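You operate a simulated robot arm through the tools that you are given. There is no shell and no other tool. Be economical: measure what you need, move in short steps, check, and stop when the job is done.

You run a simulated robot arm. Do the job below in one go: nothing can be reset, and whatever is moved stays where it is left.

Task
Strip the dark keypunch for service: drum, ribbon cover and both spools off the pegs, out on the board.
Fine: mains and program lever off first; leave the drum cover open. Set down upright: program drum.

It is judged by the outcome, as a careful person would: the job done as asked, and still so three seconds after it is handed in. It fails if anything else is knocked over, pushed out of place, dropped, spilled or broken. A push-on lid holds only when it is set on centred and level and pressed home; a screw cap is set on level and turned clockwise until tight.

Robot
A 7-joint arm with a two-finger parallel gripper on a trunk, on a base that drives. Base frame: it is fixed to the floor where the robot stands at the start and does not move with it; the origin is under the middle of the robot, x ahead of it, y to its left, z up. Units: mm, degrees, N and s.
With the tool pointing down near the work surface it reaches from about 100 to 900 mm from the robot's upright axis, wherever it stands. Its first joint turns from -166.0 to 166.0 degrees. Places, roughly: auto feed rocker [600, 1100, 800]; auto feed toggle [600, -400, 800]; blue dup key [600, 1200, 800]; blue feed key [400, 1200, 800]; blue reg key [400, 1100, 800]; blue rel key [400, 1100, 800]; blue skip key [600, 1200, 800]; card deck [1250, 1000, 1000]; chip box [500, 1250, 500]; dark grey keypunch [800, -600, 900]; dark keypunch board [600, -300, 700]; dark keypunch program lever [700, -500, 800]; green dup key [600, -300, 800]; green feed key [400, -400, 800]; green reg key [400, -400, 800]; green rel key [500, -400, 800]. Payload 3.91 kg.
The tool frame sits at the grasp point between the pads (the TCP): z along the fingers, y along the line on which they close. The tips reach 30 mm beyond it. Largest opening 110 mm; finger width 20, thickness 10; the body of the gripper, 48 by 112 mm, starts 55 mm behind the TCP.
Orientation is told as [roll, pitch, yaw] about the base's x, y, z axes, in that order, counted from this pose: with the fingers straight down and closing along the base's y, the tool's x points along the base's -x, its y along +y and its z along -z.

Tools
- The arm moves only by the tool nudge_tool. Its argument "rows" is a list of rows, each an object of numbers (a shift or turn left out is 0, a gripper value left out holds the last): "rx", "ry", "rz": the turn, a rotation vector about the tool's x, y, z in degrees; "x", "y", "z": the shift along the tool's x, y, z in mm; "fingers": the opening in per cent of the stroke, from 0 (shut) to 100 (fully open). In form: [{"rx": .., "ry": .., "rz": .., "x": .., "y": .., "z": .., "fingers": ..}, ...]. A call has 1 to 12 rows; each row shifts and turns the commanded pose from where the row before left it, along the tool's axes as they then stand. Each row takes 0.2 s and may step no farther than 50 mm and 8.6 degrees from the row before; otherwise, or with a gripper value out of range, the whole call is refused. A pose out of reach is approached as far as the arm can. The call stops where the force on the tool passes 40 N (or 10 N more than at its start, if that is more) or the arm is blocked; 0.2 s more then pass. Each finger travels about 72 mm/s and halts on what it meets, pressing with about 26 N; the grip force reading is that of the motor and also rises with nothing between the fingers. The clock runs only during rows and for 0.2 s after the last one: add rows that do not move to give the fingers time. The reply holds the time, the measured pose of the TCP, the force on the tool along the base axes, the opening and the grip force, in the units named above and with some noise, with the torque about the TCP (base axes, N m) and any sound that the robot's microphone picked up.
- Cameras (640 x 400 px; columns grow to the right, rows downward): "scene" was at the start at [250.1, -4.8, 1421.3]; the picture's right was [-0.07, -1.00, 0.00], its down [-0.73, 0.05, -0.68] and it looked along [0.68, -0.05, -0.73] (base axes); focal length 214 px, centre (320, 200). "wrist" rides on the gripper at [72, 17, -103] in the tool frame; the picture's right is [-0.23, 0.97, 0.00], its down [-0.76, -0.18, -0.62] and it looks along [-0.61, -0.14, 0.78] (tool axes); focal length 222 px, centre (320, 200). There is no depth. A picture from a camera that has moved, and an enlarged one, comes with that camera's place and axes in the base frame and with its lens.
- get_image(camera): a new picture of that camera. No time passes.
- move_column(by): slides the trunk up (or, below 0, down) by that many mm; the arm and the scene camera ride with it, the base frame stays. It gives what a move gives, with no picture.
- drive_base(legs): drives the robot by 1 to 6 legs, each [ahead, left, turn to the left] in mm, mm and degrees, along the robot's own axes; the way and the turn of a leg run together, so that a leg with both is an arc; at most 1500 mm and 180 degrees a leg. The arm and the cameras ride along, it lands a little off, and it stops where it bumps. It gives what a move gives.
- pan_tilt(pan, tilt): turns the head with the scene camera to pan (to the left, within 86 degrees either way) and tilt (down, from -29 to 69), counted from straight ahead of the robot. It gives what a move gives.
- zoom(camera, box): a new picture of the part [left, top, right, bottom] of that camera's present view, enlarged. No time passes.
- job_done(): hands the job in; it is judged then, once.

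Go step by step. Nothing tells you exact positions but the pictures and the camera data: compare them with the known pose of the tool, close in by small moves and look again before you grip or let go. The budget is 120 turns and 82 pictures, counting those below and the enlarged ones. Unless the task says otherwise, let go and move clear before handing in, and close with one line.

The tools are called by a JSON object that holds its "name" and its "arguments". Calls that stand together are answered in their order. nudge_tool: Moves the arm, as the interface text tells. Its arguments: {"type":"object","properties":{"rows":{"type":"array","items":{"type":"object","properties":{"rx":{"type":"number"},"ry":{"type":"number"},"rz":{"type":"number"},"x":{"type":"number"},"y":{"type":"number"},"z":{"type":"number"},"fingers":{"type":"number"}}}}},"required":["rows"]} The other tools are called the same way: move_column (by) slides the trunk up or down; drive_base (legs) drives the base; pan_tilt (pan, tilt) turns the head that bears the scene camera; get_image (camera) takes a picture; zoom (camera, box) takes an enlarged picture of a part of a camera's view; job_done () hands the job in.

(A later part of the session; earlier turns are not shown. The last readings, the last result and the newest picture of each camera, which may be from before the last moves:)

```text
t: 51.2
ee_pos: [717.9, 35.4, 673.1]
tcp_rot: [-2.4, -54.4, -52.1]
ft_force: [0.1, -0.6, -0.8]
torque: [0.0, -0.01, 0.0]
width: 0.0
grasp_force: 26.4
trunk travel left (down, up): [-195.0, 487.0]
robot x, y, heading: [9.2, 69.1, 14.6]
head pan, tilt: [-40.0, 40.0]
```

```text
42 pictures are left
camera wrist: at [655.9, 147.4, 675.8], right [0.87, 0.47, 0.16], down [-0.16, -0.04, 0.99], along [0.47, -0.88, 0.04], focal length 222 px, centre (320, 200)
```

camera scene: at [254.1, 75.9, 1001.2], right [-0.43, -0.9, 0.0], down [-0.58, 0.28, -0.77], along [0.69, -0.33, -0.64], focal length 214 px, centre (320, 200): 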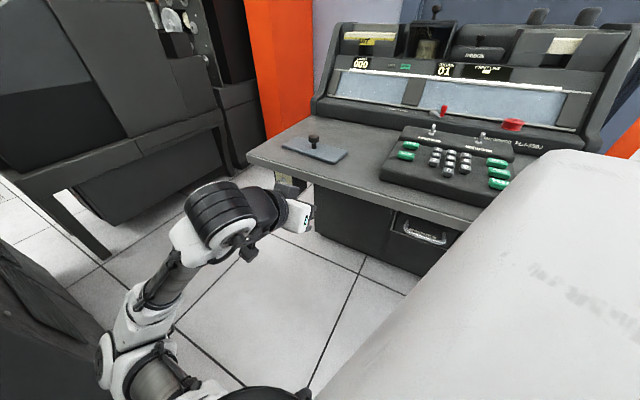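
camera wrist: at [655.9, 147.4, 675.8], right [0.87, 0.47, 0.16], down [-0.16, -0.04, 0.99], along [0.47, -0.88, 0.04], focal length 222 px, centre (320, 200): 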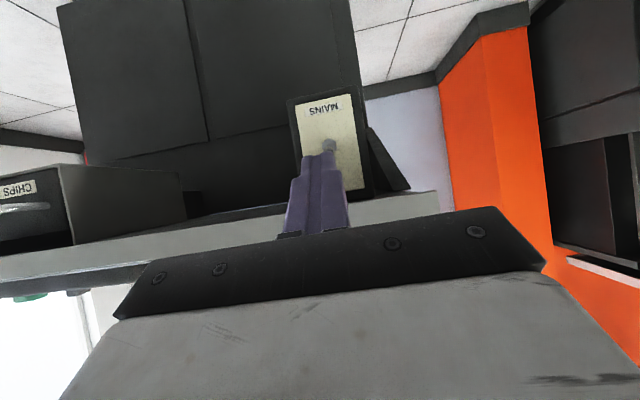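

Aligned within 2 mm. I'll slide under the board edge above the toggle, then press down.

{"name": "nudge_tool", "arguments": {"rows": [{"x": -3, "z": -2}, {"x": -19.3, "z": 26.8}, {"x": -18.7, "z": 26}, {}]}}

{"name": "nudge_tool", "arguments": {"rows": [{"x": 4.1, "z": 2.9}, {"x": 4.1, "z": 2.9}, {"x": 4.1, "z": 2.9}, {"x": 4.1, "z": 2.9}, {}]}}

{"name": "zoom", "arguments": {"camera": "scene", "box": [240, 0, 640, 250]}}

```text
t: 52.2
ee_pos: [755.4, -17.5, 678.4]
tcp_rot: [-2.3, -54.4, -52.1]
ft_force: [0.2, 0.1, -1.1]
torque: [0.0, 0.02, -0.01]
width: 0.0
grasp_force: 25.1
trunk travel left (down, up): [-195.0, 487.0]
robot x, y, heading: [11.6, 69.6, 14.6]
head pan, tilt: [-40.0, 40.0]
```

```text
t: 53.4
ee_pos: [755.9, -19.5, 656.6]
tcp_rot: [-2.3, -54.3, -52.1]
ft_force: [0.5, 0.6, 0.1]
torque: [0.02, -0.01, 0.02]
width: 0.0
grasp_force: 26.2
trunk travel left (down, up): [-195.0, 487.0]
robot x, y, heading: [14.3, 70.1, 14.6]
head pan, tilt: [-40.0, 40.0]
```

```text
1.60 times, centred on (440, 125) of scene
camera zoom: at [254.3, 75.4, 1001.1], right [-0.43, -0.9, 0.0], down [-0.58, 0.28, -0.77], along [0.69, -0.33, -0.64], focal length 343 px, centre (128, 320)
```

zoom: 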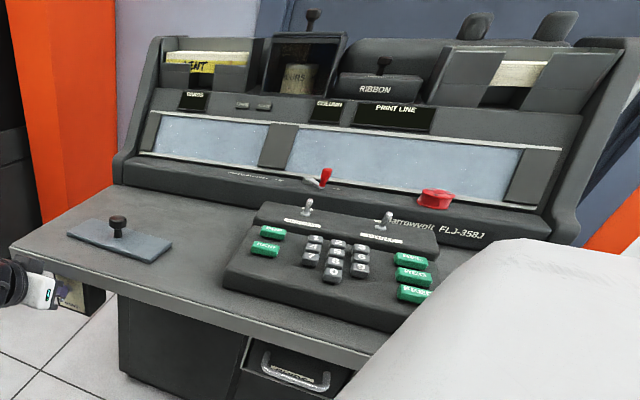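

The displays went dark, so mains is off. I'll back the hand straight out and lift it.

{"name": "nudge_tool", "arguments": {"rows": [{"x": 26, "z": -36}, {"x": 26, "z": -36}, {"x": -32, "z": -23}, {"x": -32, "z": -23}, {"x": -32, "z": -23}, {"ry": 8}, {"ry": 8}, {"ry": 8}, {"ry": 8}, {"ry": 8}, {"ry": 8}, {"ry": 6}]}}

{"name": "move_column", "arguments": {"by": 200}}

```text
t: 56.0
ee_pos: [704.5, 56.1, 776.1]
tcp_rot: [-1.4, -0.3, -53.9]
ft_force: [0.6, 0.5, -0.3]
torque: [0.02, 0.0, -0.02]
width: 0.2
grasp_force: 26.0
trunk travel left (down, up): [-195.0, 487.0]
robot x, y, heading: [12.6, 68.9, 14.6]
head pan, tilt: [-40.0, 40.0]
```

```text
t: 58.2
ee_pos: [704.8, 55.4, 974.5]
tcp_rot: [-1.2, -0.4, -54.1]
ft_force: [-0.2, -0.4, 0.3]
torque: [0.0, 0.0, 0.02]
width: 0.0
grasp_force: 25.9
trunk travel left (down, up): [-395.0, 287.0]
robot x, y, heading: [14.9, 68.2, 14.9]
head pan, tilt: [-40.0, 40.0]
```

Next I'll go back in front of the machine. From several views, I put the drum-cover knob at about (861,-584,1027) and the ribbon-cover knob at about (773,-700,963).

{"name": "move_column", "arguments": {"by": 100}}

{"name": "drive_base", "arguments": {"legs": [[0, 0, -67.8], [0, 280, 0], [145, 0, 0]]}}

{"name": "pan_tilt", "arguments": {"pan": 0, "tilt": 40}}

{"name": "get_image", "arguments": {"camera": "scene"}}

{"name": "get_image", "arguments": {"camera": "wrist"}}

```text
t: 59.5
ee_pos: [704.4, 54.6, 1075.6]
tcp_rot: [-1.2, -0.4, -54.0]
ft_force: [0.6, -0.1, -0.6]
torque: [0.01, 0.0, -0.02]
width: 0.0
grasp_force: 26.2
trunk travel left (down, up): [-495.0, 187.0]
robot x, y, heading: [14.5, 68.4, 14.5]
head pan, tilt: [-40.0, 40.0]
```

```text
t: 66.2
ee_pos: [572.9, -524.9, 1074.3]
tcp_rot: [-1.4, -0.4, -121.3]
ft_force: [0.7, 0.0, -0.1]
torque: [0.03, -0.03, 0.02]
width: 0.2
grasp_force: 26.4
trunk travel left (down, up): [-495.0, 187.0]
robot x, y, heading: [320.8, 116.9, -53.0]
head pan, tilt: [-40.0, 40.0]
```

```text
t: 67.3
ee_pos: [573.0, -524.1, 1074.3]
tcp_rot: [-1.2, -0.4, -121.3]
ft_force: [0.3, -0.3, -0.5]
torque: [0.0, -0.01, -0.01]
width: 0.0
grasp_force: 26.3
trunk travel left (down, up): [-495.0, 187.0]
robot x, y, heading: [317.0, 119.9, -52.6]
head pan, tilt: [0.0, 40.0]
```

```text
40 pictures are left
camera scene: at [473.6, -82.2, 1301.2], right [-0.8, -0.61, 0.0], down [-0.39, 0.51, -0.77], along [0.46, -0.61, -0.64], focal length 214 px, centre (320, 200)
```

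scene: 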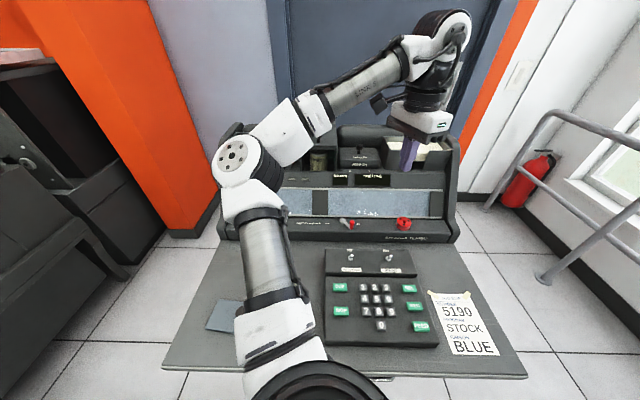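

```text
39 pictures are left
camera wrist: at [626.5, -470.7, 1178.4], right [0.71, -0.7, -0.02], down [-0.53, -0.56, 0.63], along [-0.45, -0.44, -0.77], focal length 222 px, centre (320, 200)
```

wrist: 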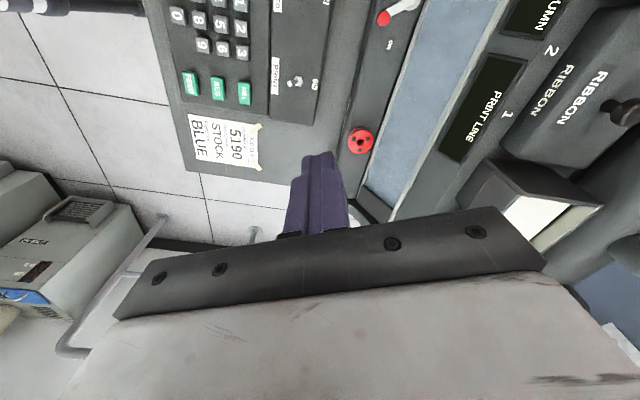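

Lever: pivot about (766,18,772) in machine coordinates (ahead, left, z), with the tip at (727,-8,799) leaning right to ON. I'll square the tool and move to the lever's right side.

{"name": "nudge_tool", "arguments": {"rows": [{"rz": -8.5}, {"rz": -8.5}, {"rz": -8.5}, {"rz": -8.5}, {"rz": -8.5}, {"rz": -8.5}, {"rz": -8.5}, {"rz": -8.5}, {"x": -33, "y": 30}, {"x": -33, "y": 30}, {}]}}

{"name": "nudge_tool", "arguments": {"rows": [{"z": 48}, {"z": 48}, {"z": 48}, {"z": 40}, {}]}}

{"name": "get_image", "arguments": {"camera": "wrist"}}

```text
t: 69.7
ee_pos: [658.3, -541.4, 1073.3]
tcp_rot: [-0.8, 1.1, -53.3]
ft_force: [-1.2, -0.1, -0.6]
torque: [0.02, -0.01, -0.01]
width: 0.0
grasp_force: 25.6
trunk travel left (down, up): [-495.0, 187.0]
robot x, y, heading: [319.0, 120.7, -52.9]
head pan, tilt: [0.0, 40.0]
```

```text
t: 70.9
ee_pos: [656.0, -539.5, 888.3]
tcp_rot: [-0.9, 1.1, -53.3]
ft_force: [0.7, -0.1, 0.8]
torque: [0.02, 0.01, 0.01]
width: 0.0
grasp_force: 25.9
trunk travel left (down, up): [-495.0, 187.0]
robot x, y, heading: [318.8, 117.9, -52.6]
head pan, tilt: [0.0, 40.0]
```

```text
38 pictures are left
camera wrist: at [628.7, -470.4, 994.4], right [0.92, 0.4, -0.02], down [0.33, -0.72, 0.61], along [0.23, -0.57, -0.79], focal length 222 px, centre (320, 200)
```

wrist: 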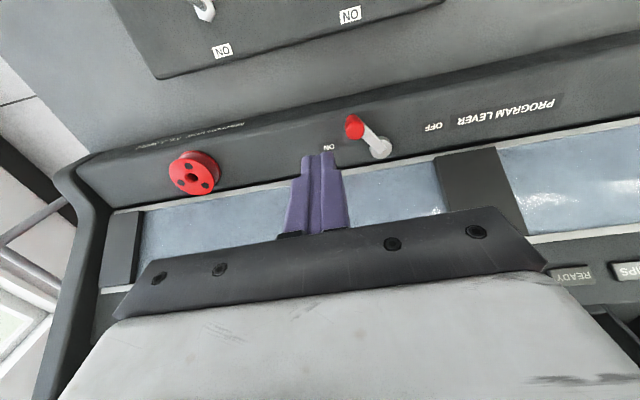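

The lever is where I expected. I'll descend beside it and push left.

{"name": "nudge_tool", "arguments": {"rows": [{"z": 40}, {"z": 32}, {}]}}

{"name": "nudge_tool", "arguments": {"rows": [{"y": 12}, {"y": 8}, {"y": 8}, {"y": 8}, {"y": 8}, {"y": 8}, {"y": 8}, {}]}}

{"name": "get_image", "arguments": {"camera": "wrist"}}

```text
t: 71.7
ee_pos: [654.7, -538.5, 817.1]
tcp_rot: [-0.9, 1.1, -53.3]
ft_force: [-0.1, -0.3, 0.4]
torque: [0.02, -0.01, 0.01]
width: 0.0
grasp_force: 26.0
trunk travel left (down, up): [-495.0, 187.0]
robot x, y, heading: [322.0, 119.3, -52.7]
head pan, tilt: [0.0, 40.0]
```

```text
t: 73.5
ee_pos: [702.2, -503.2, 816.5]
tcp_rot: [-0.9, 1.1, -53.3]
ft_force: [-0.5, 0.1, 0.3]
torque: [-0.01, -0.03, -0.01]
width: 0.0
grasp_force: 25.9
trunk travel left (down, up): [-495.0, 187.0]
robot x, y, heading: [319.2, 123.7, -52.5]
head pan, tilt: [0.0, 40.0]
```

```text
37 pictures are left
camera wrist: at [674.4, -435.0, 921.8], right [0.92, 0.4, -0.02], down [0.33, -0.72, 0.61], along [0.23, -0.57, -0.79], focal length 222 px, centre (320, 200)
```

wrist: 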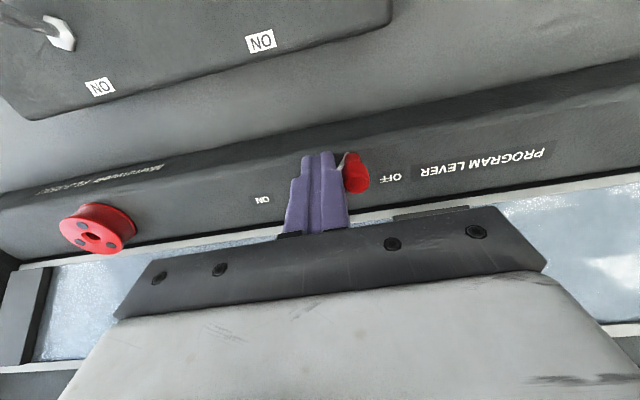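

{"name": "nudge_tool", "arguments": {"rows": [{"y": 6}, {"y": 6}, {"y": 6}, {}]}}

{"name": "nudge_tool", "arguments": {"rows": [{"y": -25}, {"z": -45}, {"z": -45}, {"z": -45}, {"z": -45}, {"y": 0}]}}

{"name": "get_image", "arguments": {"camera": "wrist"}}

```text
t: 74.2
ee_pos: [707.3, -500.2, 817.0]
tcp_rot: [-1.5, 0.9, -54.1]
ft_force: [-5.8, -5.7, 1.9]
torque: [-0.09, 0.06, -0.03]
width: 0.1
grasp_force: 26.1
trunk travel left (down, up): [-495.0, 187.0]
robot x, y, heading: [316.1, 119.3, -53.0]
head pan, tilt: [0.0, 40.0]
stopped in row 3: the force on the tool passed its limit at 45 N (the readings are from after the stop); the commanded pose is now the measured one
```

```text
t: 75.6
ee_pos: [693.2, -513.0, 998.1]
tcp_rot: [-1.5, 0.8, -54.0]
ft_force: [0.3, 0.1, 0.2]
torque: [0.0, 0.02, 0.01]
width: 0.1
grasp_force: 25.9
trunk travel left (down, up): [-495.0, 187.0]
robot x, y, heading: [315.0, 121.0, -52.9]
head pan, tilt: [0.0, 40.0]
```

```text
36 pictures are left
camera wrist: at [665.6, -443.7, 1102.7], right [0.92, 0.39, -0.03], down [0.32, -0.72, 0.62], along [0.22, -0.58, -0.79], focal length 222 px, centre (320, 200)
```

wrist: 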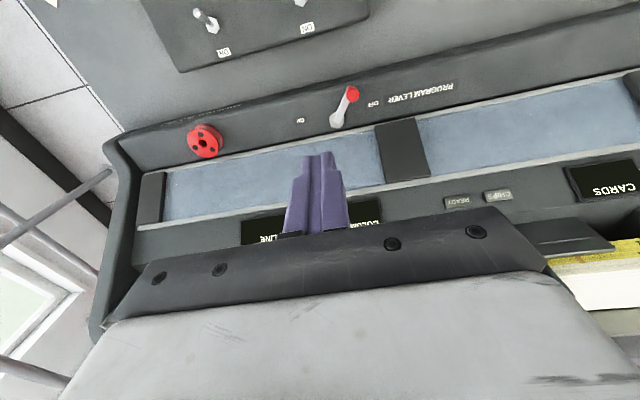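

The lever is at OFF, against its stop. Next I'll look at the drum cover and ribbon cover from above.

{"name": "move_column", "arguments": {"by": 150}}

{"name": "nudge_tool", "arguments": {"rows": [{"x": -40, "y": 25, "fingers": 60}, {"x": -40, "y": 25}, {"x": -20}, {}]}}

{"name": "get_image", "arguments": {"camera": "wrist"}}

{"name": "zoom", "arguments": {"camera": "scene", "box": [200, 90, 480, 265]}}

```text
t: 77.4
ee_pos: [693.4, -513.9, 1147.1]
tcp_rot: [-1.5, 0.8, -54.0]
ft_force: [-0.8, -0.5, -1.5]
torque: [-0.04, -0.01, 0.01]
width: 0.1
grasp_force: 26.3
trunk travel left (down, up): [-645.0, 37.0]
robot x, y, heading: [318.9, 119.1, -53.0]
head pan, tilt: [0.0, 40.0]
```

```text
t: 78.4
ee_pos: [791.9, -565.0, 1143.6]
tcp_rot: [-1.4, 0.8, -54.1]
ft_force: [-0.8, -0.1, -0.4]
torque: [-0.02, 0.0, 0.0]
width: 65.8
grasp_force: 0.0
trunk travel left (down, up): [-645.0, 37.0]
robot x, y, heading: [319.6, 119.2, -52.7]
head pan, tilt: [0.0, 40.0]
```

```text
35 pictures are left
camera wrist: at [765.5, -495.6, 1249.6], right [0.92, 0.39, -0.03], down [0.32, -0.72, 0.62], along [0.22, -0.58, -0.79], focal length 222 px, centre (320, 200)
```

wrist: 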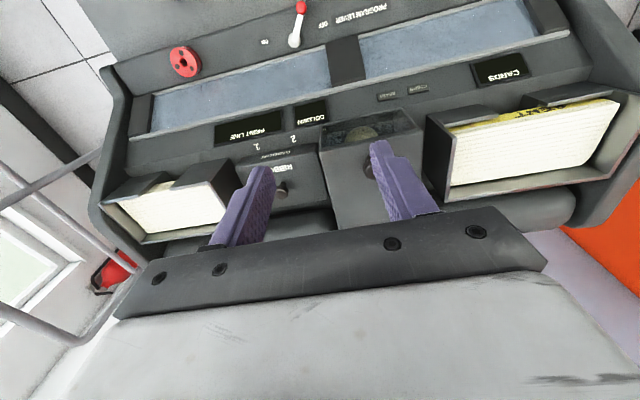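

```text
2.29 times, centred on (340, 178) of scene
camera zoom: at [472.7, -83.0, 1451.2], right [-0.8, -0.6, 0.0], down [-0.39, 0.51, -0.77], along [0.46, -0.61, -0.64], focal length 490 px, centre (274, 251)
```

zoom: 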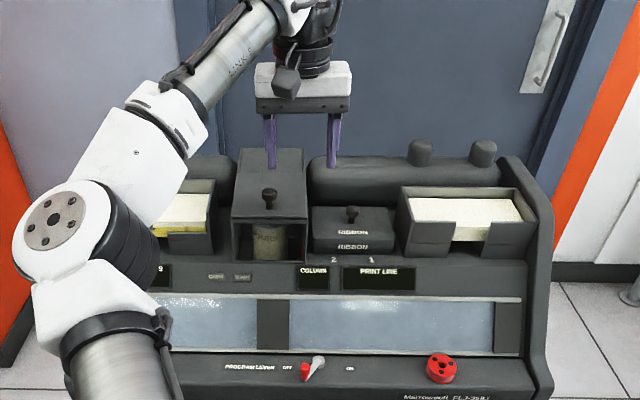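

{"name": "zoom", "arguments": {"camera": "wrist", "box": [220, 90, 450, 234]}}

{"name": "zoom", "arguments": {"camera": "scene", "box": [290, 140, 386, 200]}}

```text
2.78 times, centred on (335, 162) of wrist
camera zoom: at [765.5, -495.6, 1249.6], right [0.92, 0.39, -0.03], down [0.32, -0.72, 0.62], along [0.22, -0.58, -0.79], focal length 617 px, centre (278, 306)
```

zoom: 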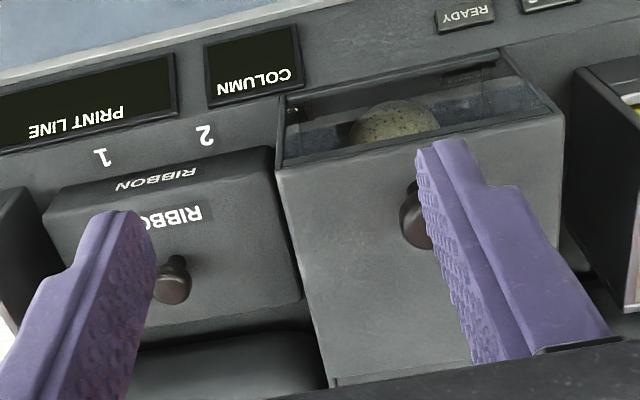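

```text
6.67 times, centred on (338, 170) of scene
camera zoom: at [472.7, -83.0, 1451.2], right [-0.8, -0.6, 0.0], down [-0.39, 0.51, -0.77], along [0.46, -0.61, -0.64], focal length 1430 px, centre (200, 400)
```

zoom: 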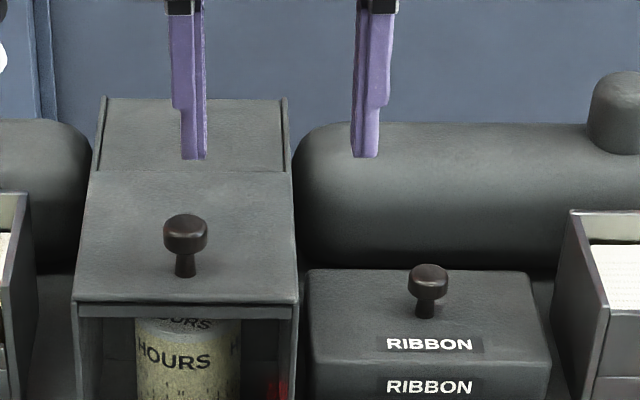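

The drum cover is a rear-hinged lid with its knob near the front at about (a=892, l=97, top z≈1033). I'll centre the open fingers above the knob.

{"name": "nudge_tool", "arguments": {"rows": [{"x": -32, "y": 21}, {"x": -32, "y": 21}, {"z": 35}, {}]}}

{"name": "get_image", "arguments": {"camera": "wrist"}}

{"name": "zoom", "arguments": {"camera": "scene", "box": [290, 110, 386, 170]}}

```text
t: 79.4
ee_pos: [861.3, -592.6, 1108.0]
tcp_rot: [-1.5, 0.8, -53.9]
ft_force: [0.3, 0.3, 0.3]
torque: [-0.02, -0.04, 0.0]
width: 65.9
grasp_force: 0.1
trunk travel left (down, up): [-645.0, 37.0]
robot x, y, heading: [315.4, 119.4, -52.9]
head pan, tilt: [0.0, 40.0]
```

```text
31 pictures are left
camera wrist: at [835.6, -523.0, 1213.1], right [0.92, 0.39, -0.03], down [0.32, -0.72, 0.62], along [0.22, -0.58, -0.79], focal length 222 px, centre (320, 200)
```

wrist: 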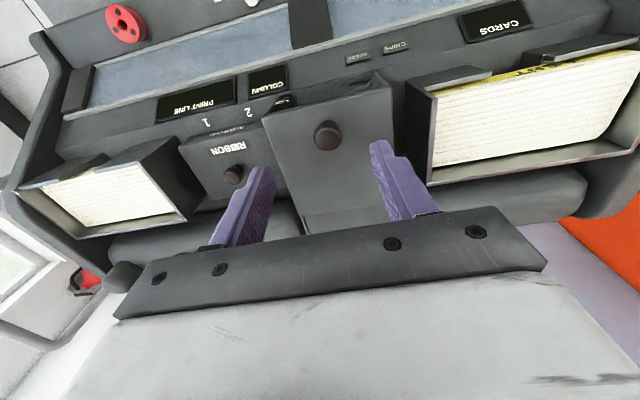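

```text
6.67 times, centred on (338, 140) of scene
camera zoom: at [472.2, -82.9, 1451.3], right [-0.8, -0.6, 0.0], down [-0.39, 0.51, -0.77], along [0.46, -0.61, -0.64], focal length 1430 px, centre (200, 600)
```

zoom: 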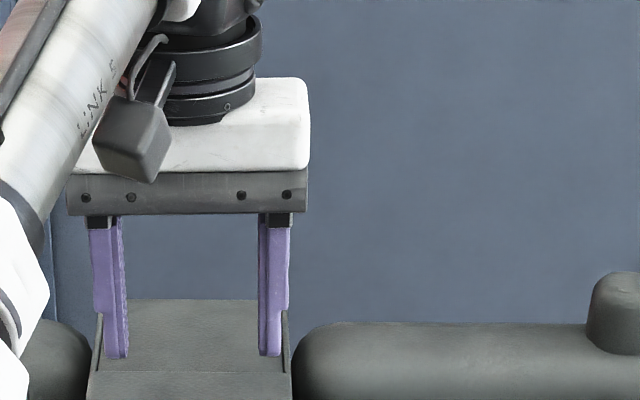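

The knob is centred to within 5 mm. I'll descend and grip it.

{"name": "nudge_tool", "arguments": {"rows": [{"y": 5, "z": 30}, {"z": 20}, {"z": 14}, {"fingers": 0}, {}, {}]}}

```text
t: 80.8
ee_pos: [865.2, -589.0, 1042.6]
tcp_rot: [-1.4, 0.8, -53.9]
ft_force: [0.1, 0.5, -0.5]
torque: [-0.06, -0.04, 0.03]
width: 23.4
grasp_force: 45.1
trunk travel left (down, up): [-645.0, 37.0]
robot x, y, heading: [318.4, 119.6, -52.8]
head pan, tilt: [0.0, 40.0]
```

{"name": "nudge_tool", "arguments": {"rows": [{"x": -2.5, "z": -10}, {"x": -3.6, "z": -9.7}, {"x": -4.3, "z": -9.4}, {"x": -5.1, "z": -8.8}, {}]}}

{"name": "get_image", "arguments": {"camera": "scene"}}

```text
t: 82.0
ee_pos: [875.2, -601.9, 1081.0]
tcp_rot: [-1.5, 0.9, -53.9]
ft_force: [-3.4, 7.0, -8.8]
torque: [1.12, 0.85, -0.02]
width: 23.2
grasp_force: 44.7
trunk travel left (down, up): [-645.0, 37.0]
robot x, y, heading: [320.3, 118.4, -52.9]
head pan, tilt: [0.0, 40.0]
```

```text
29 pictures are left
camera scene: at [472.9, -83.5, 1451.1], right [-0.8, -0.6, 0.0], down [-0.39, 0.51, -0.77], along [0.46, -0.61, -0.64], focal length 214 px, centre (320, 200)
```

scene: 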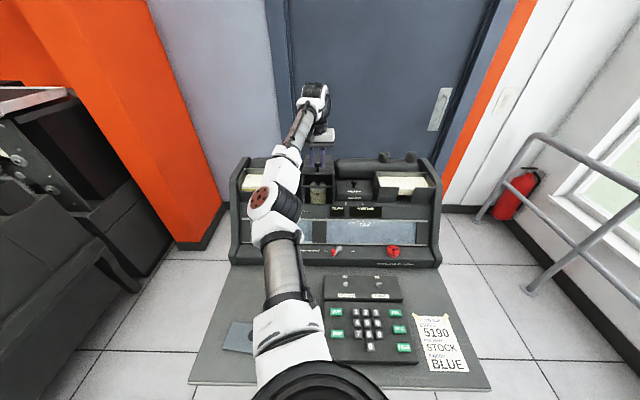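

The lid is lifting with modest force. I'll continue along the arc.

{"name": "nudge_tool", "arguments": {"rows": [{"x": -5.5, "z": -8.4}, {"x": -6, "z": -7.9}, {"x": -7, "z": -7.2}, {"x": -7.5, "z": -6.7}, {}]}}

{"name": "nudge_tool", "arguments": {"rows": [{"x": -8.3, "z": -5.8}, {"x": -8.6, "z": -5.3}, {"x": -9.2, "z": -4.5}, {"x": -9.6, "z": -3.6}, {}]}}

```text
t: 83.2
ee_pos: [891.0, -621.1, 1110.1]
tcp_rot: [-1.5, 0.7, -54.0]
ft_force: [-6.0, 0.1, -7.6]
torque: [0.45, 0.67, 0.0]
width: 23.0
grasp_force: 44.6
trunk travel left (down, up): [-645.0, 37.0]
robot x, y, heading: [316.9, 117.8, -53.0]
head pan, tilt: [0.0, 40.0]
```

```text
t: 84.4
ee_pos: [889.2, -622.2, 1109.7]
tcp_rot: [-1.4, 0.7, -54.0]
ft_force: [-4.0, -7.0, -4.1]
torque: [-0.38, -0.02, 0.03]
width: 23.4
grasp_force: 45.3
out of reach, approached as far as the arm can: row 1, 2, 3, 4
trunk travel left (down, up): [-645.0, 37.0]
robot x, y, heading: [319.7, 119.5, -53.1]
head pan, tilt: [0.0, 40.0]
```

The arm's reach ends here. I'll lower the lid again, bring the base closer, and repeat. First I'll check where the commanded pose stands.

{"name": "nudge_tool", "arguments": {"rows": [{"x": 2}, {}]}}

```text
t: 85.0
ee_pos: [890.1, -622.0, 1109.6]
tcp_rot: [-1.4, 0.7, -54.1]
ft_force: [3.5, -16.7, -2.4]
torque: [-1.44, -0.76, 0.04]
width: 23.2
grasp_force: 45.1
trunk travel left (down, up): [-645.0, 37.0]
robot x, y, heading: [320.9, 120.0, -53.1]
head pan, tilt: [0.0, 40.0]
```

{"name": "nudge_tool", "arguments": {"rows": [{"x": 5, "z": 6.7}, {"x": 6.8, "z": 7.3}, {"x": 6, "z": 7.9}, {"x": 5.5, "z": 8.4}, {"x": 5, "z": 8.8}, {}]}}

{"name": "nudge_tool", "arguments": {"rows": [{"x": 4.3, "z": 9.4}, {"x": 3.6, "z": 9.7}, {"x": 2, "z": 8}, {}]}}

```text
t: 86.4
ee_pos: [871.3, -597.1, 1074.1]
tcp_rot: [-1.4, 0.8, -53.8]
ft_force: [3.4, -8.8, 6.7]
torque: [-1.25, -0.82, 0.03]
width: 23.2
grasp_force: 45.0
trunk travel left (down, up): [-645.0, 37.0]
robot x, y, heading: [320.5, 118.1, -52.7]
head pan, tilt: [0.0, 40.0]
```

```text
t: 87.4
ee_pos: [864.3, -589.1, 1045.4]
tcp_rot: [-1.5, 0.7, -53.9]
ft_force: [4.4, -5.1, 11.1]
torque: [-0.46, -0.26, 0.05]
width: 23.2
grasp_force: 45.5
trunk travel left (down, up): [-645.0, 37.0]
robot x, y, heading: [317.2, 119.4, -52.9]
head pan, tilt: [0.0, 40.0]
```

I'll release, lift clear, raise the column fully and creep forward.

{"name": "nudge_tool", "arguments": {"rows": [{"z": 2, "fingers": 60}, {}, {}, {"z": -30}, {"z": -20}]}}

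{"name": "drive_base", "arguments": {"legs": [[45, 0, 0]]}}

{"name": "move_column", "arguments": {"by": 36}}

{"name": "get_image", "arguments": {"camera": "scene"}}

```text
t: 88.6
ee_pos: [865.8, -588.6, 1093.7]
tcp_rot: [-1.5, 0.8, -54.1]
ft_force: [-0.4, 0.5, 0.4]
torque: [0.01, -0.03, -0.02]
width: 65.7
grasp_force: 0.0
trunk travel left (down, up): [-645.0, 37.0]
robot x, y, heading: [314.0, 116.8, -52.9]
head pan, tilt: [0.0, 40.0]
```

```text
t: 89.5
ee_pos: [894.6, -624.7, 1092.8]
tcp_rot: [-1.4, 0.9, -54.0]
ft_force: [-0.3, -0.3, -0.5]
torque: [0.01, 0.01, 0.01]
width: 65.9
grasp_force: 0.0
trunk travel left (down, up): [-645.0, 37.0]
robot x, y, heading: [344.7, 83.5, -52.9]
head pan, tilt: [0.0, 40.0]
```

```text
t: 90.3
ee_pos: [892.6, -624.6, 1128.0]
tcp_rot: [-1.4, 0.8, -54.0]
ft_force: [-0.7, -0.8, 0.3]
torque: [-0.02, 0.01, 0.04]
width: 66.1
grasp_force: 0.2
trunk travel left (down, up): [-681.0, 1.0]
robot x, y, heading: [345.0, 84.6, -52.8]
head pan, tilt: [0.0, 40.0]
```

```text
28 pictures are left
camera scene: at [499.6, -118.8, 1487.1], right [-0.8, -0.6, 0.0], down [-0.39, 0.51, -0.77], along [0.46, -0.61, -0.64], focal length 214 px, centre (320, 200)
```

scene: 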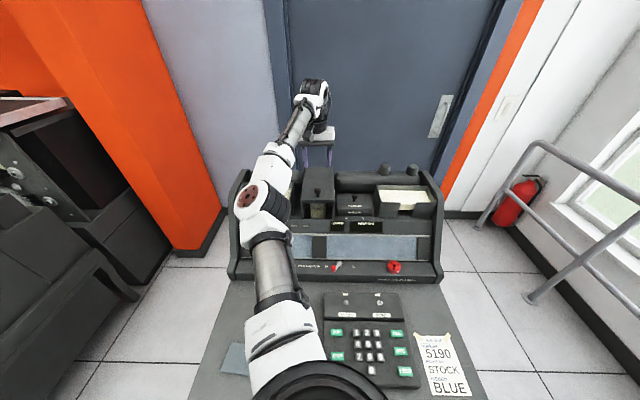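

No bump. A little closer still.

{"name": "drive_base", "arguments": {"legs": [[45, 0, 0]]}}

{"name": "nudge_tool", "arguments": {"rows": [{"x": 50}, {"x": 45}, {}]}}

{"name": "get_image", "arguments": {"camera": "wrist"}}

```text
t: 91.2
ee_pos: [921.8, -659.8, 1127.5]
tcp_rot: [-1.5, 0.9, -54.1]
ft_force: [0.8, 0.0, -0.7]
torque: [0.04, 0.04, -0.02]
width: 66.0
grasp_force: 0.1
trunk travel left (down, up): [-681.0, 1.0]
robot x, y, heading: [370.5, 49.3, -52.8]
head pan, tilt: [0.0, 40.0]
```

```text
t: 92.0
ee_pos: [863.6, -584.1, 1131.1]
tcp_rot: [-1.5, 0.9, -53.9]
ft_force: [0.3, 0.0, -0.5]
torque: [0.03, 0.0, -0.02]
width: 66.1
grasp_force: 0.0
trunk travel left (down, up): [-681.0, 1.0]
robot x, y, heading: [374.5, 51.1, -53.1]
head pan, tilt: [0.0, 40.0]
```

```text
27 pictures are left
camera wrist: at [836.7, -513.3, 1235.1], right [0.92, 0.39, -0.03], down [0.32, -0.72, 0.62], along [0.22, -0.58, -0.79], focal length 222 px, centre (320, 200)
```

wrist: 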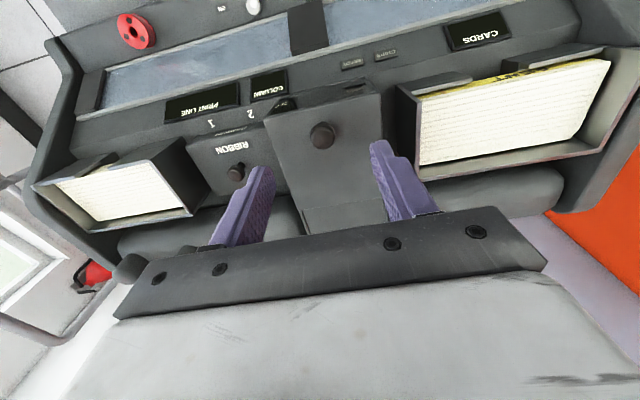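

The knob is still in place. I'll tilt slightly for extra reach and grip it again.

{"name": "nudge_tool", "arguments": {"rows": [{"x": -5, "y": -1.5}, {"ry": -8}, {"x": 6.2, "z": 44}, {"x": 6.1, "z": 43.6}, {"fingers": 0}, {}, {}]}}

{"name": "nudge_tool", "arguments": {"rows": [{"x": -4.4, "z": -9.3}, {"x": -4.4, "z": -9.3}, {"x": -5.9, "z": -8.4}, {"x": -5.9, "z": -8.4}, {"x": -7.3, "z": -7.2}, {"x": -7.3, "z": -7.2}, {"x": -8.4, "z": -5.8}, {"x": -8.4, "z": -5.8}, {}]}}

```text
t: 93.6
ee_pos: [865.6, -587.8, 1041.8]
tcp_rot: [-1.5, -7.1, -53.6]
ft_force: [5.5, 5.4, -0.4]
torque: [0.03, -0.2, 0.07]
width: 23.1
grasp_force: 45.1
trunk travel left (down, up): [-681.0, 1.0]
robot x, y, heading: [370.9, 48.5, -52.6]
head pan, tilt: [0.0, 40.0]
```

```text
t: 95.6
ee_pos: [890.5, -623.1, 1108.2]
tcp_rot: [-1.5, -7.1, -53.8]
ft_force: [-4.0, 11.0, -5.0]
torque: [1.18, 0.81, -0.06]
width: 23.4
grasp_force: 45.1
trunk travel left (down, up): [-681.0, 1.0]
robot x, y, heading: [368.4, 47.7, -52.8]
head pan, tilt: [0.0, 40.0]
```

{"name": "nudge_tool", "arguments": {"rows": [{"x": -9.0, "z": -4.5}, {"x": -9.0, "z": -4.5}, {"x": -9.6, "z": -3}, {"x": -9.6, "z": -2.8}, {"x": -10, "z": -1}, {"x": -10, "z": -1}, {}]}}

{"name": "nudge_tool", "arguments": {"rows": [{"x": -10.2, "z": 0.7}, {"x": -10.2, "z": 0.9}, {"x": -9.9, "z": 2.7}, {"x": -9.9, "z": 2.7}, {}]}}

{"name": "get_image", "arguments": {"camera": "scene"}}

```text
t: 97.2
ee_pos: [921.9, -667.5, 1133.3]
tcp_rot: [-1.4, -7.3, -53.9]
ft_force: [-7.3, 3.1, 2.6]
torque: [0.57, 0.62, -0.05]
width: 21.6
grasp_force: 45.3
trunk travel left (down, up): [-681.0, 1.0]
robot x, y, heading: [370.5, 47.7, -52.9]
head pan, tilt: [0.0, 40.0]
```

```text
t: 98.4
ee_pos: [947.1, -699.6, 1131.4]
tcp_rot: [-1.5, -7.3, -53.7]
ft_force: [-0.1, 0.4, -0.8]
torque: [-0.02, -0.03, 0.0]
width: 0.1
grasp_force: 38.2
trunk travel left (down, up): [-681.0, 1.0]
robot x, y, heading: [371.4, 46.6, -52.9]
head pan, tilt: [0.0, 40.0]
```

```text
26 pictures are left
camera scene: at [526.5, -154.0, 1487.2], right [-0.8, -0.6, 0.0], down [-0.39, 0.51, -0.77], along [0.46, -0.61, -0.64], focal length 214 px, centre (320, 200)
```

scene: 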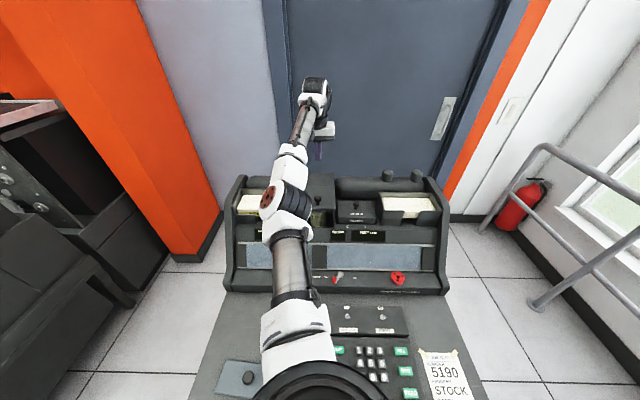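

The knob slipped out of the grip. I'll check where the lid is.

{"name": "zoom", "arguments": {"camera": "scene", "box": [250, 130, 410, 230]}}

{"name": "get_image", "arguments": {"camera": "wrist"}}

```text
4.00 times, centred on (330, 180) of scene
camera zoom: at [526.5, -154.0, 1487.2], right [-0.8, -0.6, 0.0], down [-0.39, 0.51, -0.77], along [0.46, -0.61, -0.64], focal length 858 px, centre (280, 280)
```

zoom: 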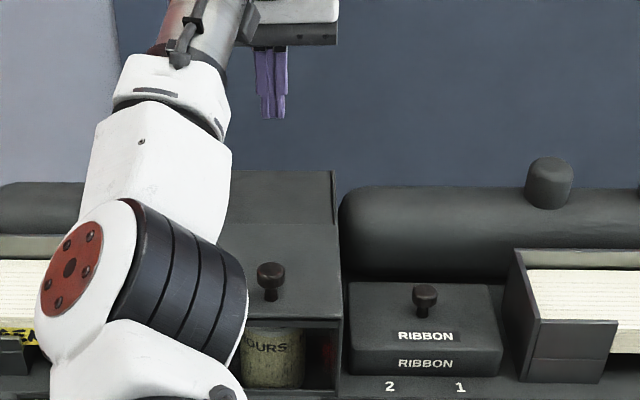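

```text
24 pictures are left
camera wrist: at [912.3, -619.0, 1225.1], right [0.92, 0.39, 0.0], down [0.27, -0.64, 0.72], along [0.28, -0.66, -0.7], focal length 222 px, centre (320, 200)
```

wrist: 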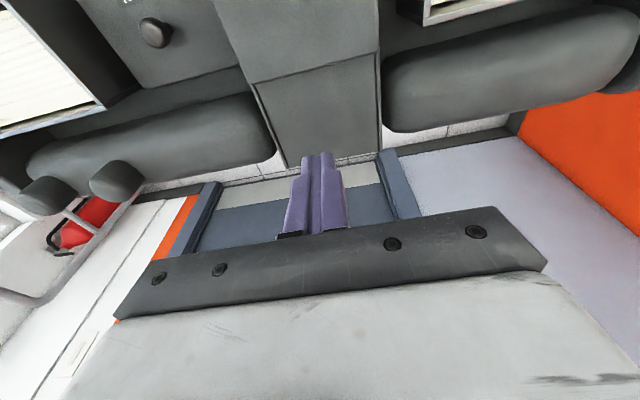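

The lid fell shut undamaged. My arc was a little too wide (hinge nearer a≈1001), so I'll regrip deeper and use a tighter arc.

{"name": "nudge_tool", "arguments": {"rows": [{"x": 45.5, "z": -6.4, "fingers": 60}, {"x": 45.5, "z": -6.4}, {"x": 45.5, "z": -6.4}, {"x": 5, "z": 35}, {}]}}

{"name": "zoom", "arguments": {"camera": "wrist", "box": [200, 80, 440, 230]}}

```text
t: 99.6
ee_pos: [864.6, -588.1, 1099.0]
tcp_rot: [-1.5, -7.2, -53.7]
ft_force: [0.7, -1.1, 0.5]
torque: [-0.03, -0.02, -0.01]
width: 66.0
grasp_force: 0.0
trunk travel left (down, up): [-681.0, 1.0]
robot x, y, heading: [371.1, 48.8, -52.9]
head pan, tilt: [0.0, 40.0]
```

```text
2.67 times, centred on (320, 155) of wrist
camera zoom: at [829.5, -507.1, 1192.8], right [0.92, 0.39, 0.0], down [0.27, -0.64, 0.72], along [0.28, -0.66, -0.7], focal length 592 px, centre (320, 320)
```

zoom: 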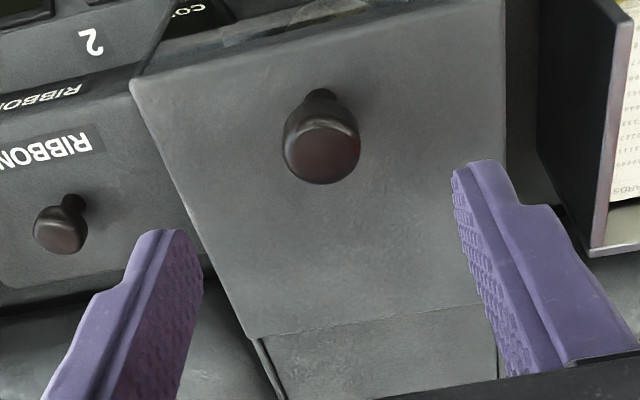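

{"name": "nudge_tool", "arguments": {"rows": [{"x": 4.3, "z": 30.7}, {"x": 4.3, "z": 30.7}, {"fingers": 0}, {}, {}]}}

{"name": "nudge_tool", "arguments": {"rows": [{"x": -4.6, "z": -8.8}, {"x": -4.6, "z": -8.8}, {"x": -6, "z": -7.9}, {"x": -6, "z": -7.9}, {"x": -7.3, "z": -6.7}, {"x": -7.3, "z": -6.7}, {}]}}

```text
t: 100.8
ee_pos: [864.0, -587.8, 1035.5]
tcp_rot: [-1.5, -7.2, -53.7]
ft_force: [2.2, 2.9, 0.9]
torque: [-0.11, -0.09, 0.02]
width: 23.4
grasp_force: 44.7
trunk travel left (down, up): [-681.0, 1.0]
robot x, y, heading: [371.6, 47.6, -52.9]
head pan, tilt: [0.0, 40.0]
```

```text
t: 102.4
ee_pos: [882.6, -611.5, 1087.0]
tcp_rot: [-1.5, -7.1, -53.9]
ft_force: [-6.6, 10.3, -5.3]
torque: [1.12, 0.85, -0.03]
width: 23.3
grasp_force: 45.3
trunk travel left (down, up): [-681.0, 1.0]
robot x, y, heading: [370.9, 45.1, -53.0]
head pan, tilt: [0.0, 40.0]
```

{"name": "nudge_tool", "arguments": {"rows": [{"x": -8.3, "z": -5.5}, {"x": -8.3, "z": -5.5}, {"x": -9.1, "z": -3.9}, {"x": -9.1, "z": -3.9}, {"x": -9.6, "z": -2.2}, {"x": -9.6, "z": -2.2}, {}]}}

{"name": "nudge_tool", "arguments": {"rows": [{"x": -9.9, "z": -0.4}, {"x": -9.9, "z": -0.4}, {"x": -9.8, "z": 1.2}, {"x": -9.8, "z": 1.2}, {}]}}

```text
t: 104.0
ee_pos: [912.2, -652.2, 1117.5]
tcp_rot: [-1.5, -7.4, -53.8]
ft_force: [-7.0, -0.1, 4.9]
torque: [0.15, 0.08, -0.06]
width: 22.1
grasp_force: 44.9
trunk travel left (down, up): [-681.0, 1.0]
robot x, y, heading: [370.0, 50.6, -52.9]
head pan, tilt: [0.0, 40.0]
```

```text
t: 105.2
ee_pos: [935.9, -683.5, 1119.4]
tcp_rot: [-1.5, -7.2, -53.8]
ft_force: [-0.6, 0.0, 1.4]
torque: [-0.01, -0.01, -0.02]
width: 0.0
grasp_force: 37.5
trunk travel left (down, up): [-681.0, 1.0]
robot x, y, heading: [372.8, 50.6, -52.8]
head pan, tilt: [0.0, 40.0]
```

It slipped again, and the force pattern suggests a larger radius with the hinge farther back. I'll look at the back of the cover.

{"name": "zoom", "arguments": {"camera": "wrist", "box": [180, 0, 460, 175]}}

```text
2.29 times, centred on (320, 88) of wrist
camera zoom: at [900.4, -603.0, 1213.8], right [0.92, 0.39, 0.0], down [0.27, -0.64, 0.72], along [0.28, -0.66, -0.7], focal length 508 px, centre (320, 457)
```

zoom: 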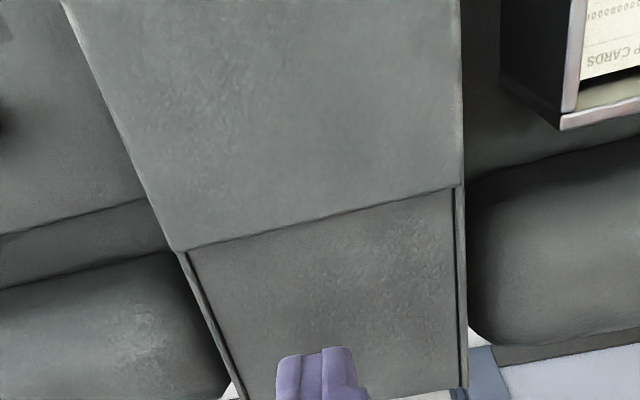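

The lid is hinged at the back of the top plate. The knob creeps out because it turns in the pads, so I'll start with the tool tilted forward and rotate it together with the lid.

{"name": "nudge_tool", "arguments": {"rows": [{"x": 45.6, "z": -5.8, "fingers": 60}, {"x": 45.6, "z": -5.8}, {"x": 45.6, "z": -5.8}, {"x": 45.6, "z": -5.8}, {"ry": -8}, {"ry": -8}, {"ry": -8}, {"ry": -8}, {"ry": -8}, {"ry": -6}, {"x": 38, "z": 29}, {}]}}

{"name": "get_image", "arguments": {"camera": "wrist"}}

```text
t: 107.8
ee_pos: [826.6, -534.9, 1072.1]
tcp_rot: [-2.5, -53.1, -51.9]
ft_force: [-0.1, -0.4, -0.2]
torque: [-0.01, 0.02, -0.01]
width: 65.9
grasp_force: 0.0
trunk travel left (down, up): [-681.0, 1.0]
robot x, y, heading: [371.4, 51.4, -52.9]
head pan, tilt: [0.0, 40.0]
```

```text
21 pictures are left
camera wrist: at [765.0, -422.6, 1076.0], right [0.87, 0.47, 0.16], down [-0.15, -0.05, 0.99], along [0.47, -0.88, 0.02], focal length 222 px, centre (320, 200)
```

wrist: 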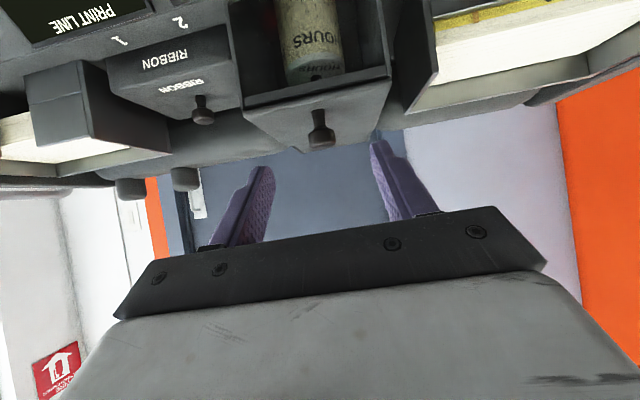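

{"name": "nudge_tool", "arguments": {"rows": [{"y": -1.5, "z": 36}, {"x": 0.5, "z": 35.3}, {"fingers": 0}, {}, {}]}}

{"name": "nudge_tool", "arguments": {"rows": [{"x": -20.4, "z": -7, "ry": 8}, {"x": -20.7, "z": -6.5, "ry": 8}, {"x": -20.9, "z": -5.7, "ry": 8}, {}]}}

```text
t: 109.0
ee_pos: [860.7, -581.9, 1028.0]
tcp_rot: [-2.5, -53.0, -51.8]
ft_force: [5.8, 3.9, -0.5]
torque: [-0.06, -0.13, 0.11]
width: 23.1
grasp_force: 44.2
trunk travel left (down, up): [-681.0, 1.0]
robot x, y, heading: [368.7, 48.9, -52.7]
head pan, tilt: [0.0, 40.0]
```

```text
t: 110.0
ee_pos: [878.2, -606.5, 1086.1]
tcp_rot: [-1.7, -29.0, -53.1]
ft_force: [6.4, 6.4, -8.3]
torque: [0.71, 0.27, 0.05]
width: 23.1
grasp_force: 45.2
trunk travel left (down, up): [-681.0, 1.0]
robot x, y, heading: [372.7, 48.3, -52.9]
head pan, tilt: [0.0, 40.0]
```

The path is exactly on target. I'll continue to past vertical.

{"name": "nudge_tool", "arguments": {"rows": [{"x": -21, "z": -4.9, "ry": 8}, {"x": -21.3, "z": -4.3, "ry": 8}, {"x": -20.6, "z": -3.5, "ry": 5}, {"x": -20.1, "z": -1.3}, {"x": -20, "z": 2.1}, {"x": -19.4, "z": 5.6}, {"x": -18, "z": 8.8}, {}]}}

{"name": "zoom", "arguments": {"camera": "wrist", "box": [120, 0, 520, 250]}}

```text
t: 111.8
ee_pos: [956.2, -712.9, 1119.1]
tcp_rot: [-1.4, -8.4, -53.8]
ft_force: [4.4, 8.3, 16.0]
torque: [1.01, 0.58, -0.08]
width: 23.0
grasp_force: 44.5
trunk travel left (down, up): [-681.0, 1.0]
robot x, y, heading: [373.1, 45.9, -52.9]
head pan, tilt: [0.0, 40.0]
```

```text
1.60 times, centred on (320, 125) of wrist
camera zoom: at [918.6, -630.1, 1212.1], right [0.92, 0.39, 0.01], down [0.26, -0.63, 0.73], along [0.29, -0.67, -0.68], focal length 355 px, centre (320, 320)
```

zoom: 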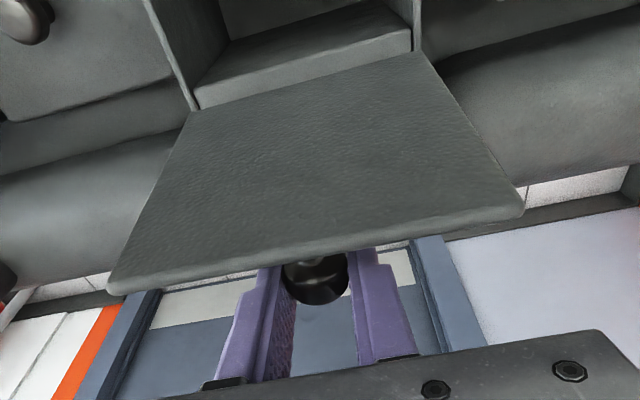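

The lid is past vertical and still held. One more step, then I'll release and check.

{"name": "nudge_tool", "arguments": {"rows": [{"x": -9, "z": 4}, {"x": -8, "z": 5}, {}]}}

{"name": "nudge_tool", "arguments": {"rows": [{"fingers": 60}, {}, {}, {"z": -30}, {"z": -30}]}}

{"name": "get_image", "arguments": {"camera": "wrist"}}

```text
t: 112.6
ee_pos: [965.8, -726.3, 1109.9]
tcp_rot: [-1.6, -8.2, -53.9]
ft_force: [2.3, 7.9, 13.5]
torque: [1.09, 0.75, -0.15]
width: 23.2
grasp_force: 45.1
trunk travel left (down, up): [-681.0, 1.0]
robot x, y, heading: [374.4, 48.3, -53.0]
head pan, tilt: [0.0, 40.0]
```

```text
t: 113.8
ee_pos: [959.1, -713.3, 1166.9]
tcp_rot: [-1.5, -8.2, -53.8]
ft_force: [1.7, 0.9, 0.0]
torque: [-0.02, -0.01, 0.02]
width: 66.0
grasp_force: 0.1
out of reach, approached as far as the arm can: row 5
trunk travel left (down, up): [-681.0, 1.0]
robot x, y, heading: [375.7, 48.9, -52.9]
head pan, tilt: [0.0, 40.0]
```

```text
19 pictures are left
camera wrist: at [922.9, -631.5, 1259.6], right [0.92, 0.39, 0.01], down [0.26, -0.63, 0.73], along [0.29, -0.67, -0.68], focal length 222 px, centre (320, 200)
```

wrist: 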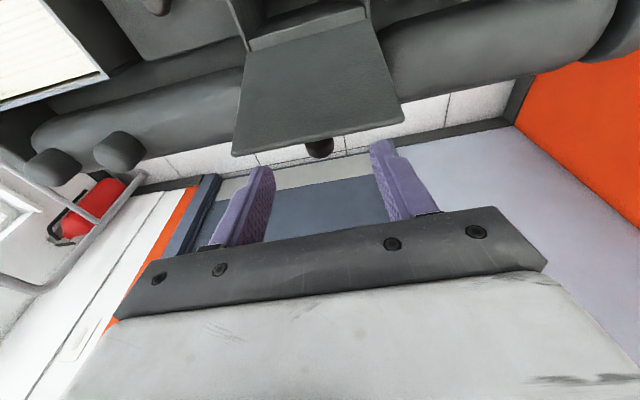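

The drum cover stays open. Now I'll look at the drum from above.

{"name": "nudge_tool", "arguments": {"rows": [{"x": 48, "z": 2}, {"x": 48, "z": 7}, {"x": 48, "z": 7}, {"ry": 8.2}, {}]}}

{"name": "get_image", "arguments": {"camera": "wrist"}}

```text
t: 114.1
ee_pos: [960.7, -688.6, 1157.1]
tcp_rot: [-2.5, -6.5, -51.0]
ft_force: [-7.0, 10.6, 9.1]
torque: [0.48, -0.21, 0.53]
width: 66.2
grasp_force: 0.7
trunk travel left (down, up): [-681.0, 1.0]
robot x, y, heading: [371.1, 50.2, -52.9]
head pan, tilt: [0.0, 40.0]
stopped in row 1: the force on the tool passed its limit at 74 N (the readings are from after the stop); the commanded pose is now the measured one
```

```text
18 pictures are left
camera wrist: at [924.8, -609.6, 1252.7], right [0.9, 0.43, -0.02], down [0.31, -0.63, 0.71], along [0.3, -0.65, -0.7], focal length 222 px, centre (320, 200)
```

wrist: 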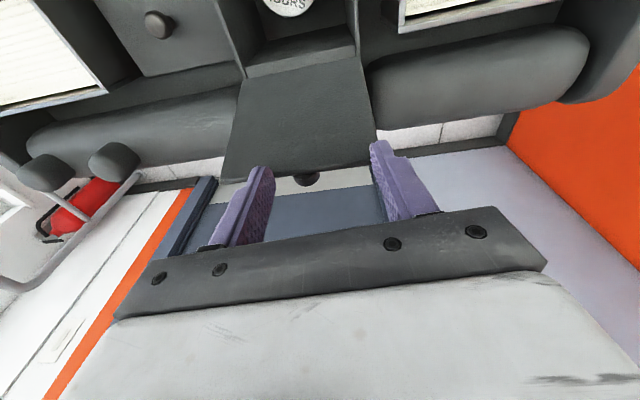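

A fingertip caught the lid's edge. The lid is still open. I'll lift higher before retreating.

{"name": "nudge_tool", "arguments": {"rows": [{"x": -6, "z": -10}, {"z": -15}, {"z": -15}, {}]}}

```text
t: 115.1
ee_pos: [962.2, -691.0, 1197.4]
tcp_rot: [-2.4, -6.7, -51.0]
ft_force: [0.9, 0.3, 0.1]
torque: [-0.03, 0.0, 0.01]
width: 66.1
grasp_force: 0.0
trunk travel left (down, up): [-681.0, 1.0]
robot x, y, heading: [374.7, 48.9, -53.2]
head pan, tilt: [0.0, 40.0]
```

{"name": "nudge_tool", "arguments": {"rows": [{"x": 42, "z": -4}, {"x": 42, "z": -3}, {"x": 42, "z": 0, "ry": 6, "rz": 2}, {}]}}

{"name": "get_image", "arguments": {"camera": "wrist"}}

```text
t: 116.1
ee_pos: [883.2, -592.2, 1190.6]
tcp_rot: [-2.3, -0.5, -53.4]
ft_force: [-0.6, 0.6, -0.1]
torque: [-0.02, 0.05, 0.0]
width: 66.1
grasp_force: 0.1
trunk travel left (down, up): [-681.0, 1.0]
robot x, y, heading: [376.6, 48.2, -53.0]
head pan, tilt: [0.0, 40.0]
```

```text
17 pictures are left
camera wrist: at [855.2, -520.1, 1293.1], right [0.92, 0.4, -0.04], down [0.33, -0.7, 0.64], along [0.23, -0.6, -0.77], focal length 222 px, centre (320, 200)
```

wrist: 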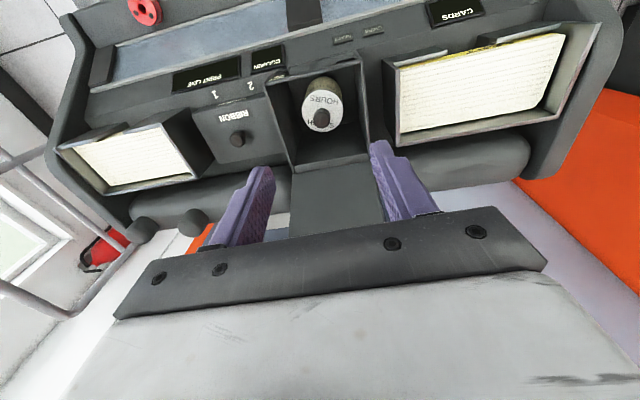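

The lid lies fully back. The drum has a knob on top at about (a=936, l=99). I'll align over it and level the tool.

{"name": "nudge_tool", "arguments": {"rows": [{"rx": -2.3, "ry": 0.5}, {"x": -32, "y": -13}, {"z": 45}, {"z": 45}, {"z": 35}, {}]}}

{"name": "get_image", "arguments": {"camera": "wrist"}}

```text
t: 117.5
ee_pos: [894.0, -624.5, 1064.3]
tcp_rot: [0.0, -0.2, -53.3]
ft_force: [0.0, 0.5, 0.4]
torque: [0.03, 0.02, -0.01]
width: 66.1
grasp_force: 0.2
trunk travel left (down, up): [-681.0, 1.0]
robot x, y, heading: [371.7, 49.9, -53.0]
head pan, tilt: [0.0, 40.0]
```

```text
16 pictures are left
camera wrist: at [862.5, -555.9, 1168.2], right [0.92, 0.4, 0.0], down [0.31, -0.71, 0.63], along [0.25, -0.57, -0.78], focal length 222 px, centre (320, 200)
```

wrist: 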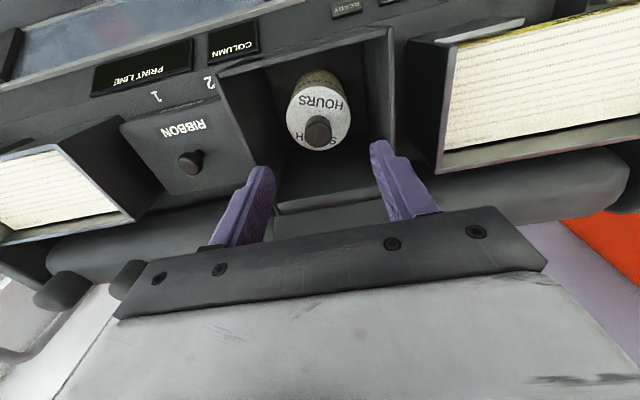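

{"name": "nudge_tool", "arguments": {"rows": [{"y": -2.7, "z": 30}, {"z": 20}, {"z": 12}, {}]}}

{"name": "nudge_tool", "arguments": {"rows": [{"fingers": 0}, {}, {}, {}]}}

```text
t: 118.5
ee_pos: [891.5, -627.1, 1001.6]
tcp_rot: [0.0, -0.2, -53.4]
ft_force: [-0.6, -0.1, 0.3]
torque: [-0.03, -0.01, 0.01]
width: 65.9
grasp_force: 0.2
trunk travel left (down, up): [-681.0, 1.0]
robot x, y, heading: [369.9, 49.2, -52.9]
head pan, tilt: [0.0, 40.0]
```

```text
t: 119.5
ee_pos: [890.9, -626.9, 1002.4]
tcp_rot: [0.0, -0.3, -53.3]
ft_force: [-1.0, 0.6, -0.5]
torque: [0.06, 0.01, 0.0]
width: 22.9
grasp_force: 26.3
trunk travel left (down, up): [-681.0, 1.0]
robot x, y, heading: [369.9, 51.2, -53.2]
head pan, tilt: [0.0, 40.0]
```

I have the knob at 22.9 mm. I'll lift the drum straight up.

{"name": "nudge_tool", "arguments": {"rows": [{"z": -12}, {"z": -20}, {"z": -30}, {"z": -40}, {"z": -30}, {}]}}

{"name": "get_image", "arguments": {"camera": "wrist"}}

```text
t: 120.9
ee_pos: [890.6, -627.9, 1134.6]
tcp_rot: [-0.2, -0.2, -53.4]
ft_force: [-0.9, 0.0, 0.7]
torque: [0.01, 0.03, -0.03]
width: 0.2
grasp_force: 26.2
trunk travel left (down, up): [-681.0, 1.0]
robot x, y, heading: [372.7, 51.0, -52.8]
head pan, tilt: [0.0, 40.0]
```

```text
15 pictures are left
camera wrist: at [859.4, -557.8, 1239.3], right [0.92, 0.4, 0.0], down [0.31, -0.72, 0.63], along [0.25, -0.57, -0.78], focal length 222 px, centre (320, 200)
```

wrist: 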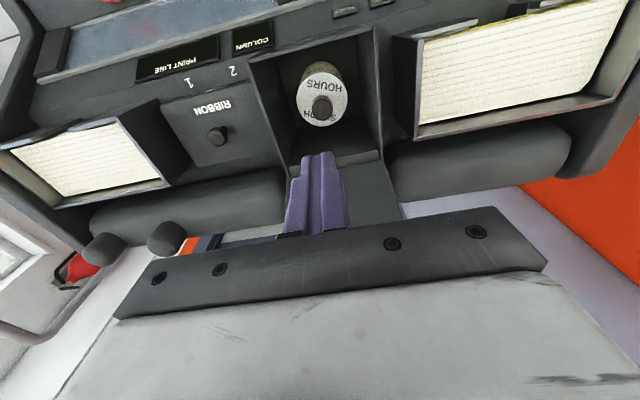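

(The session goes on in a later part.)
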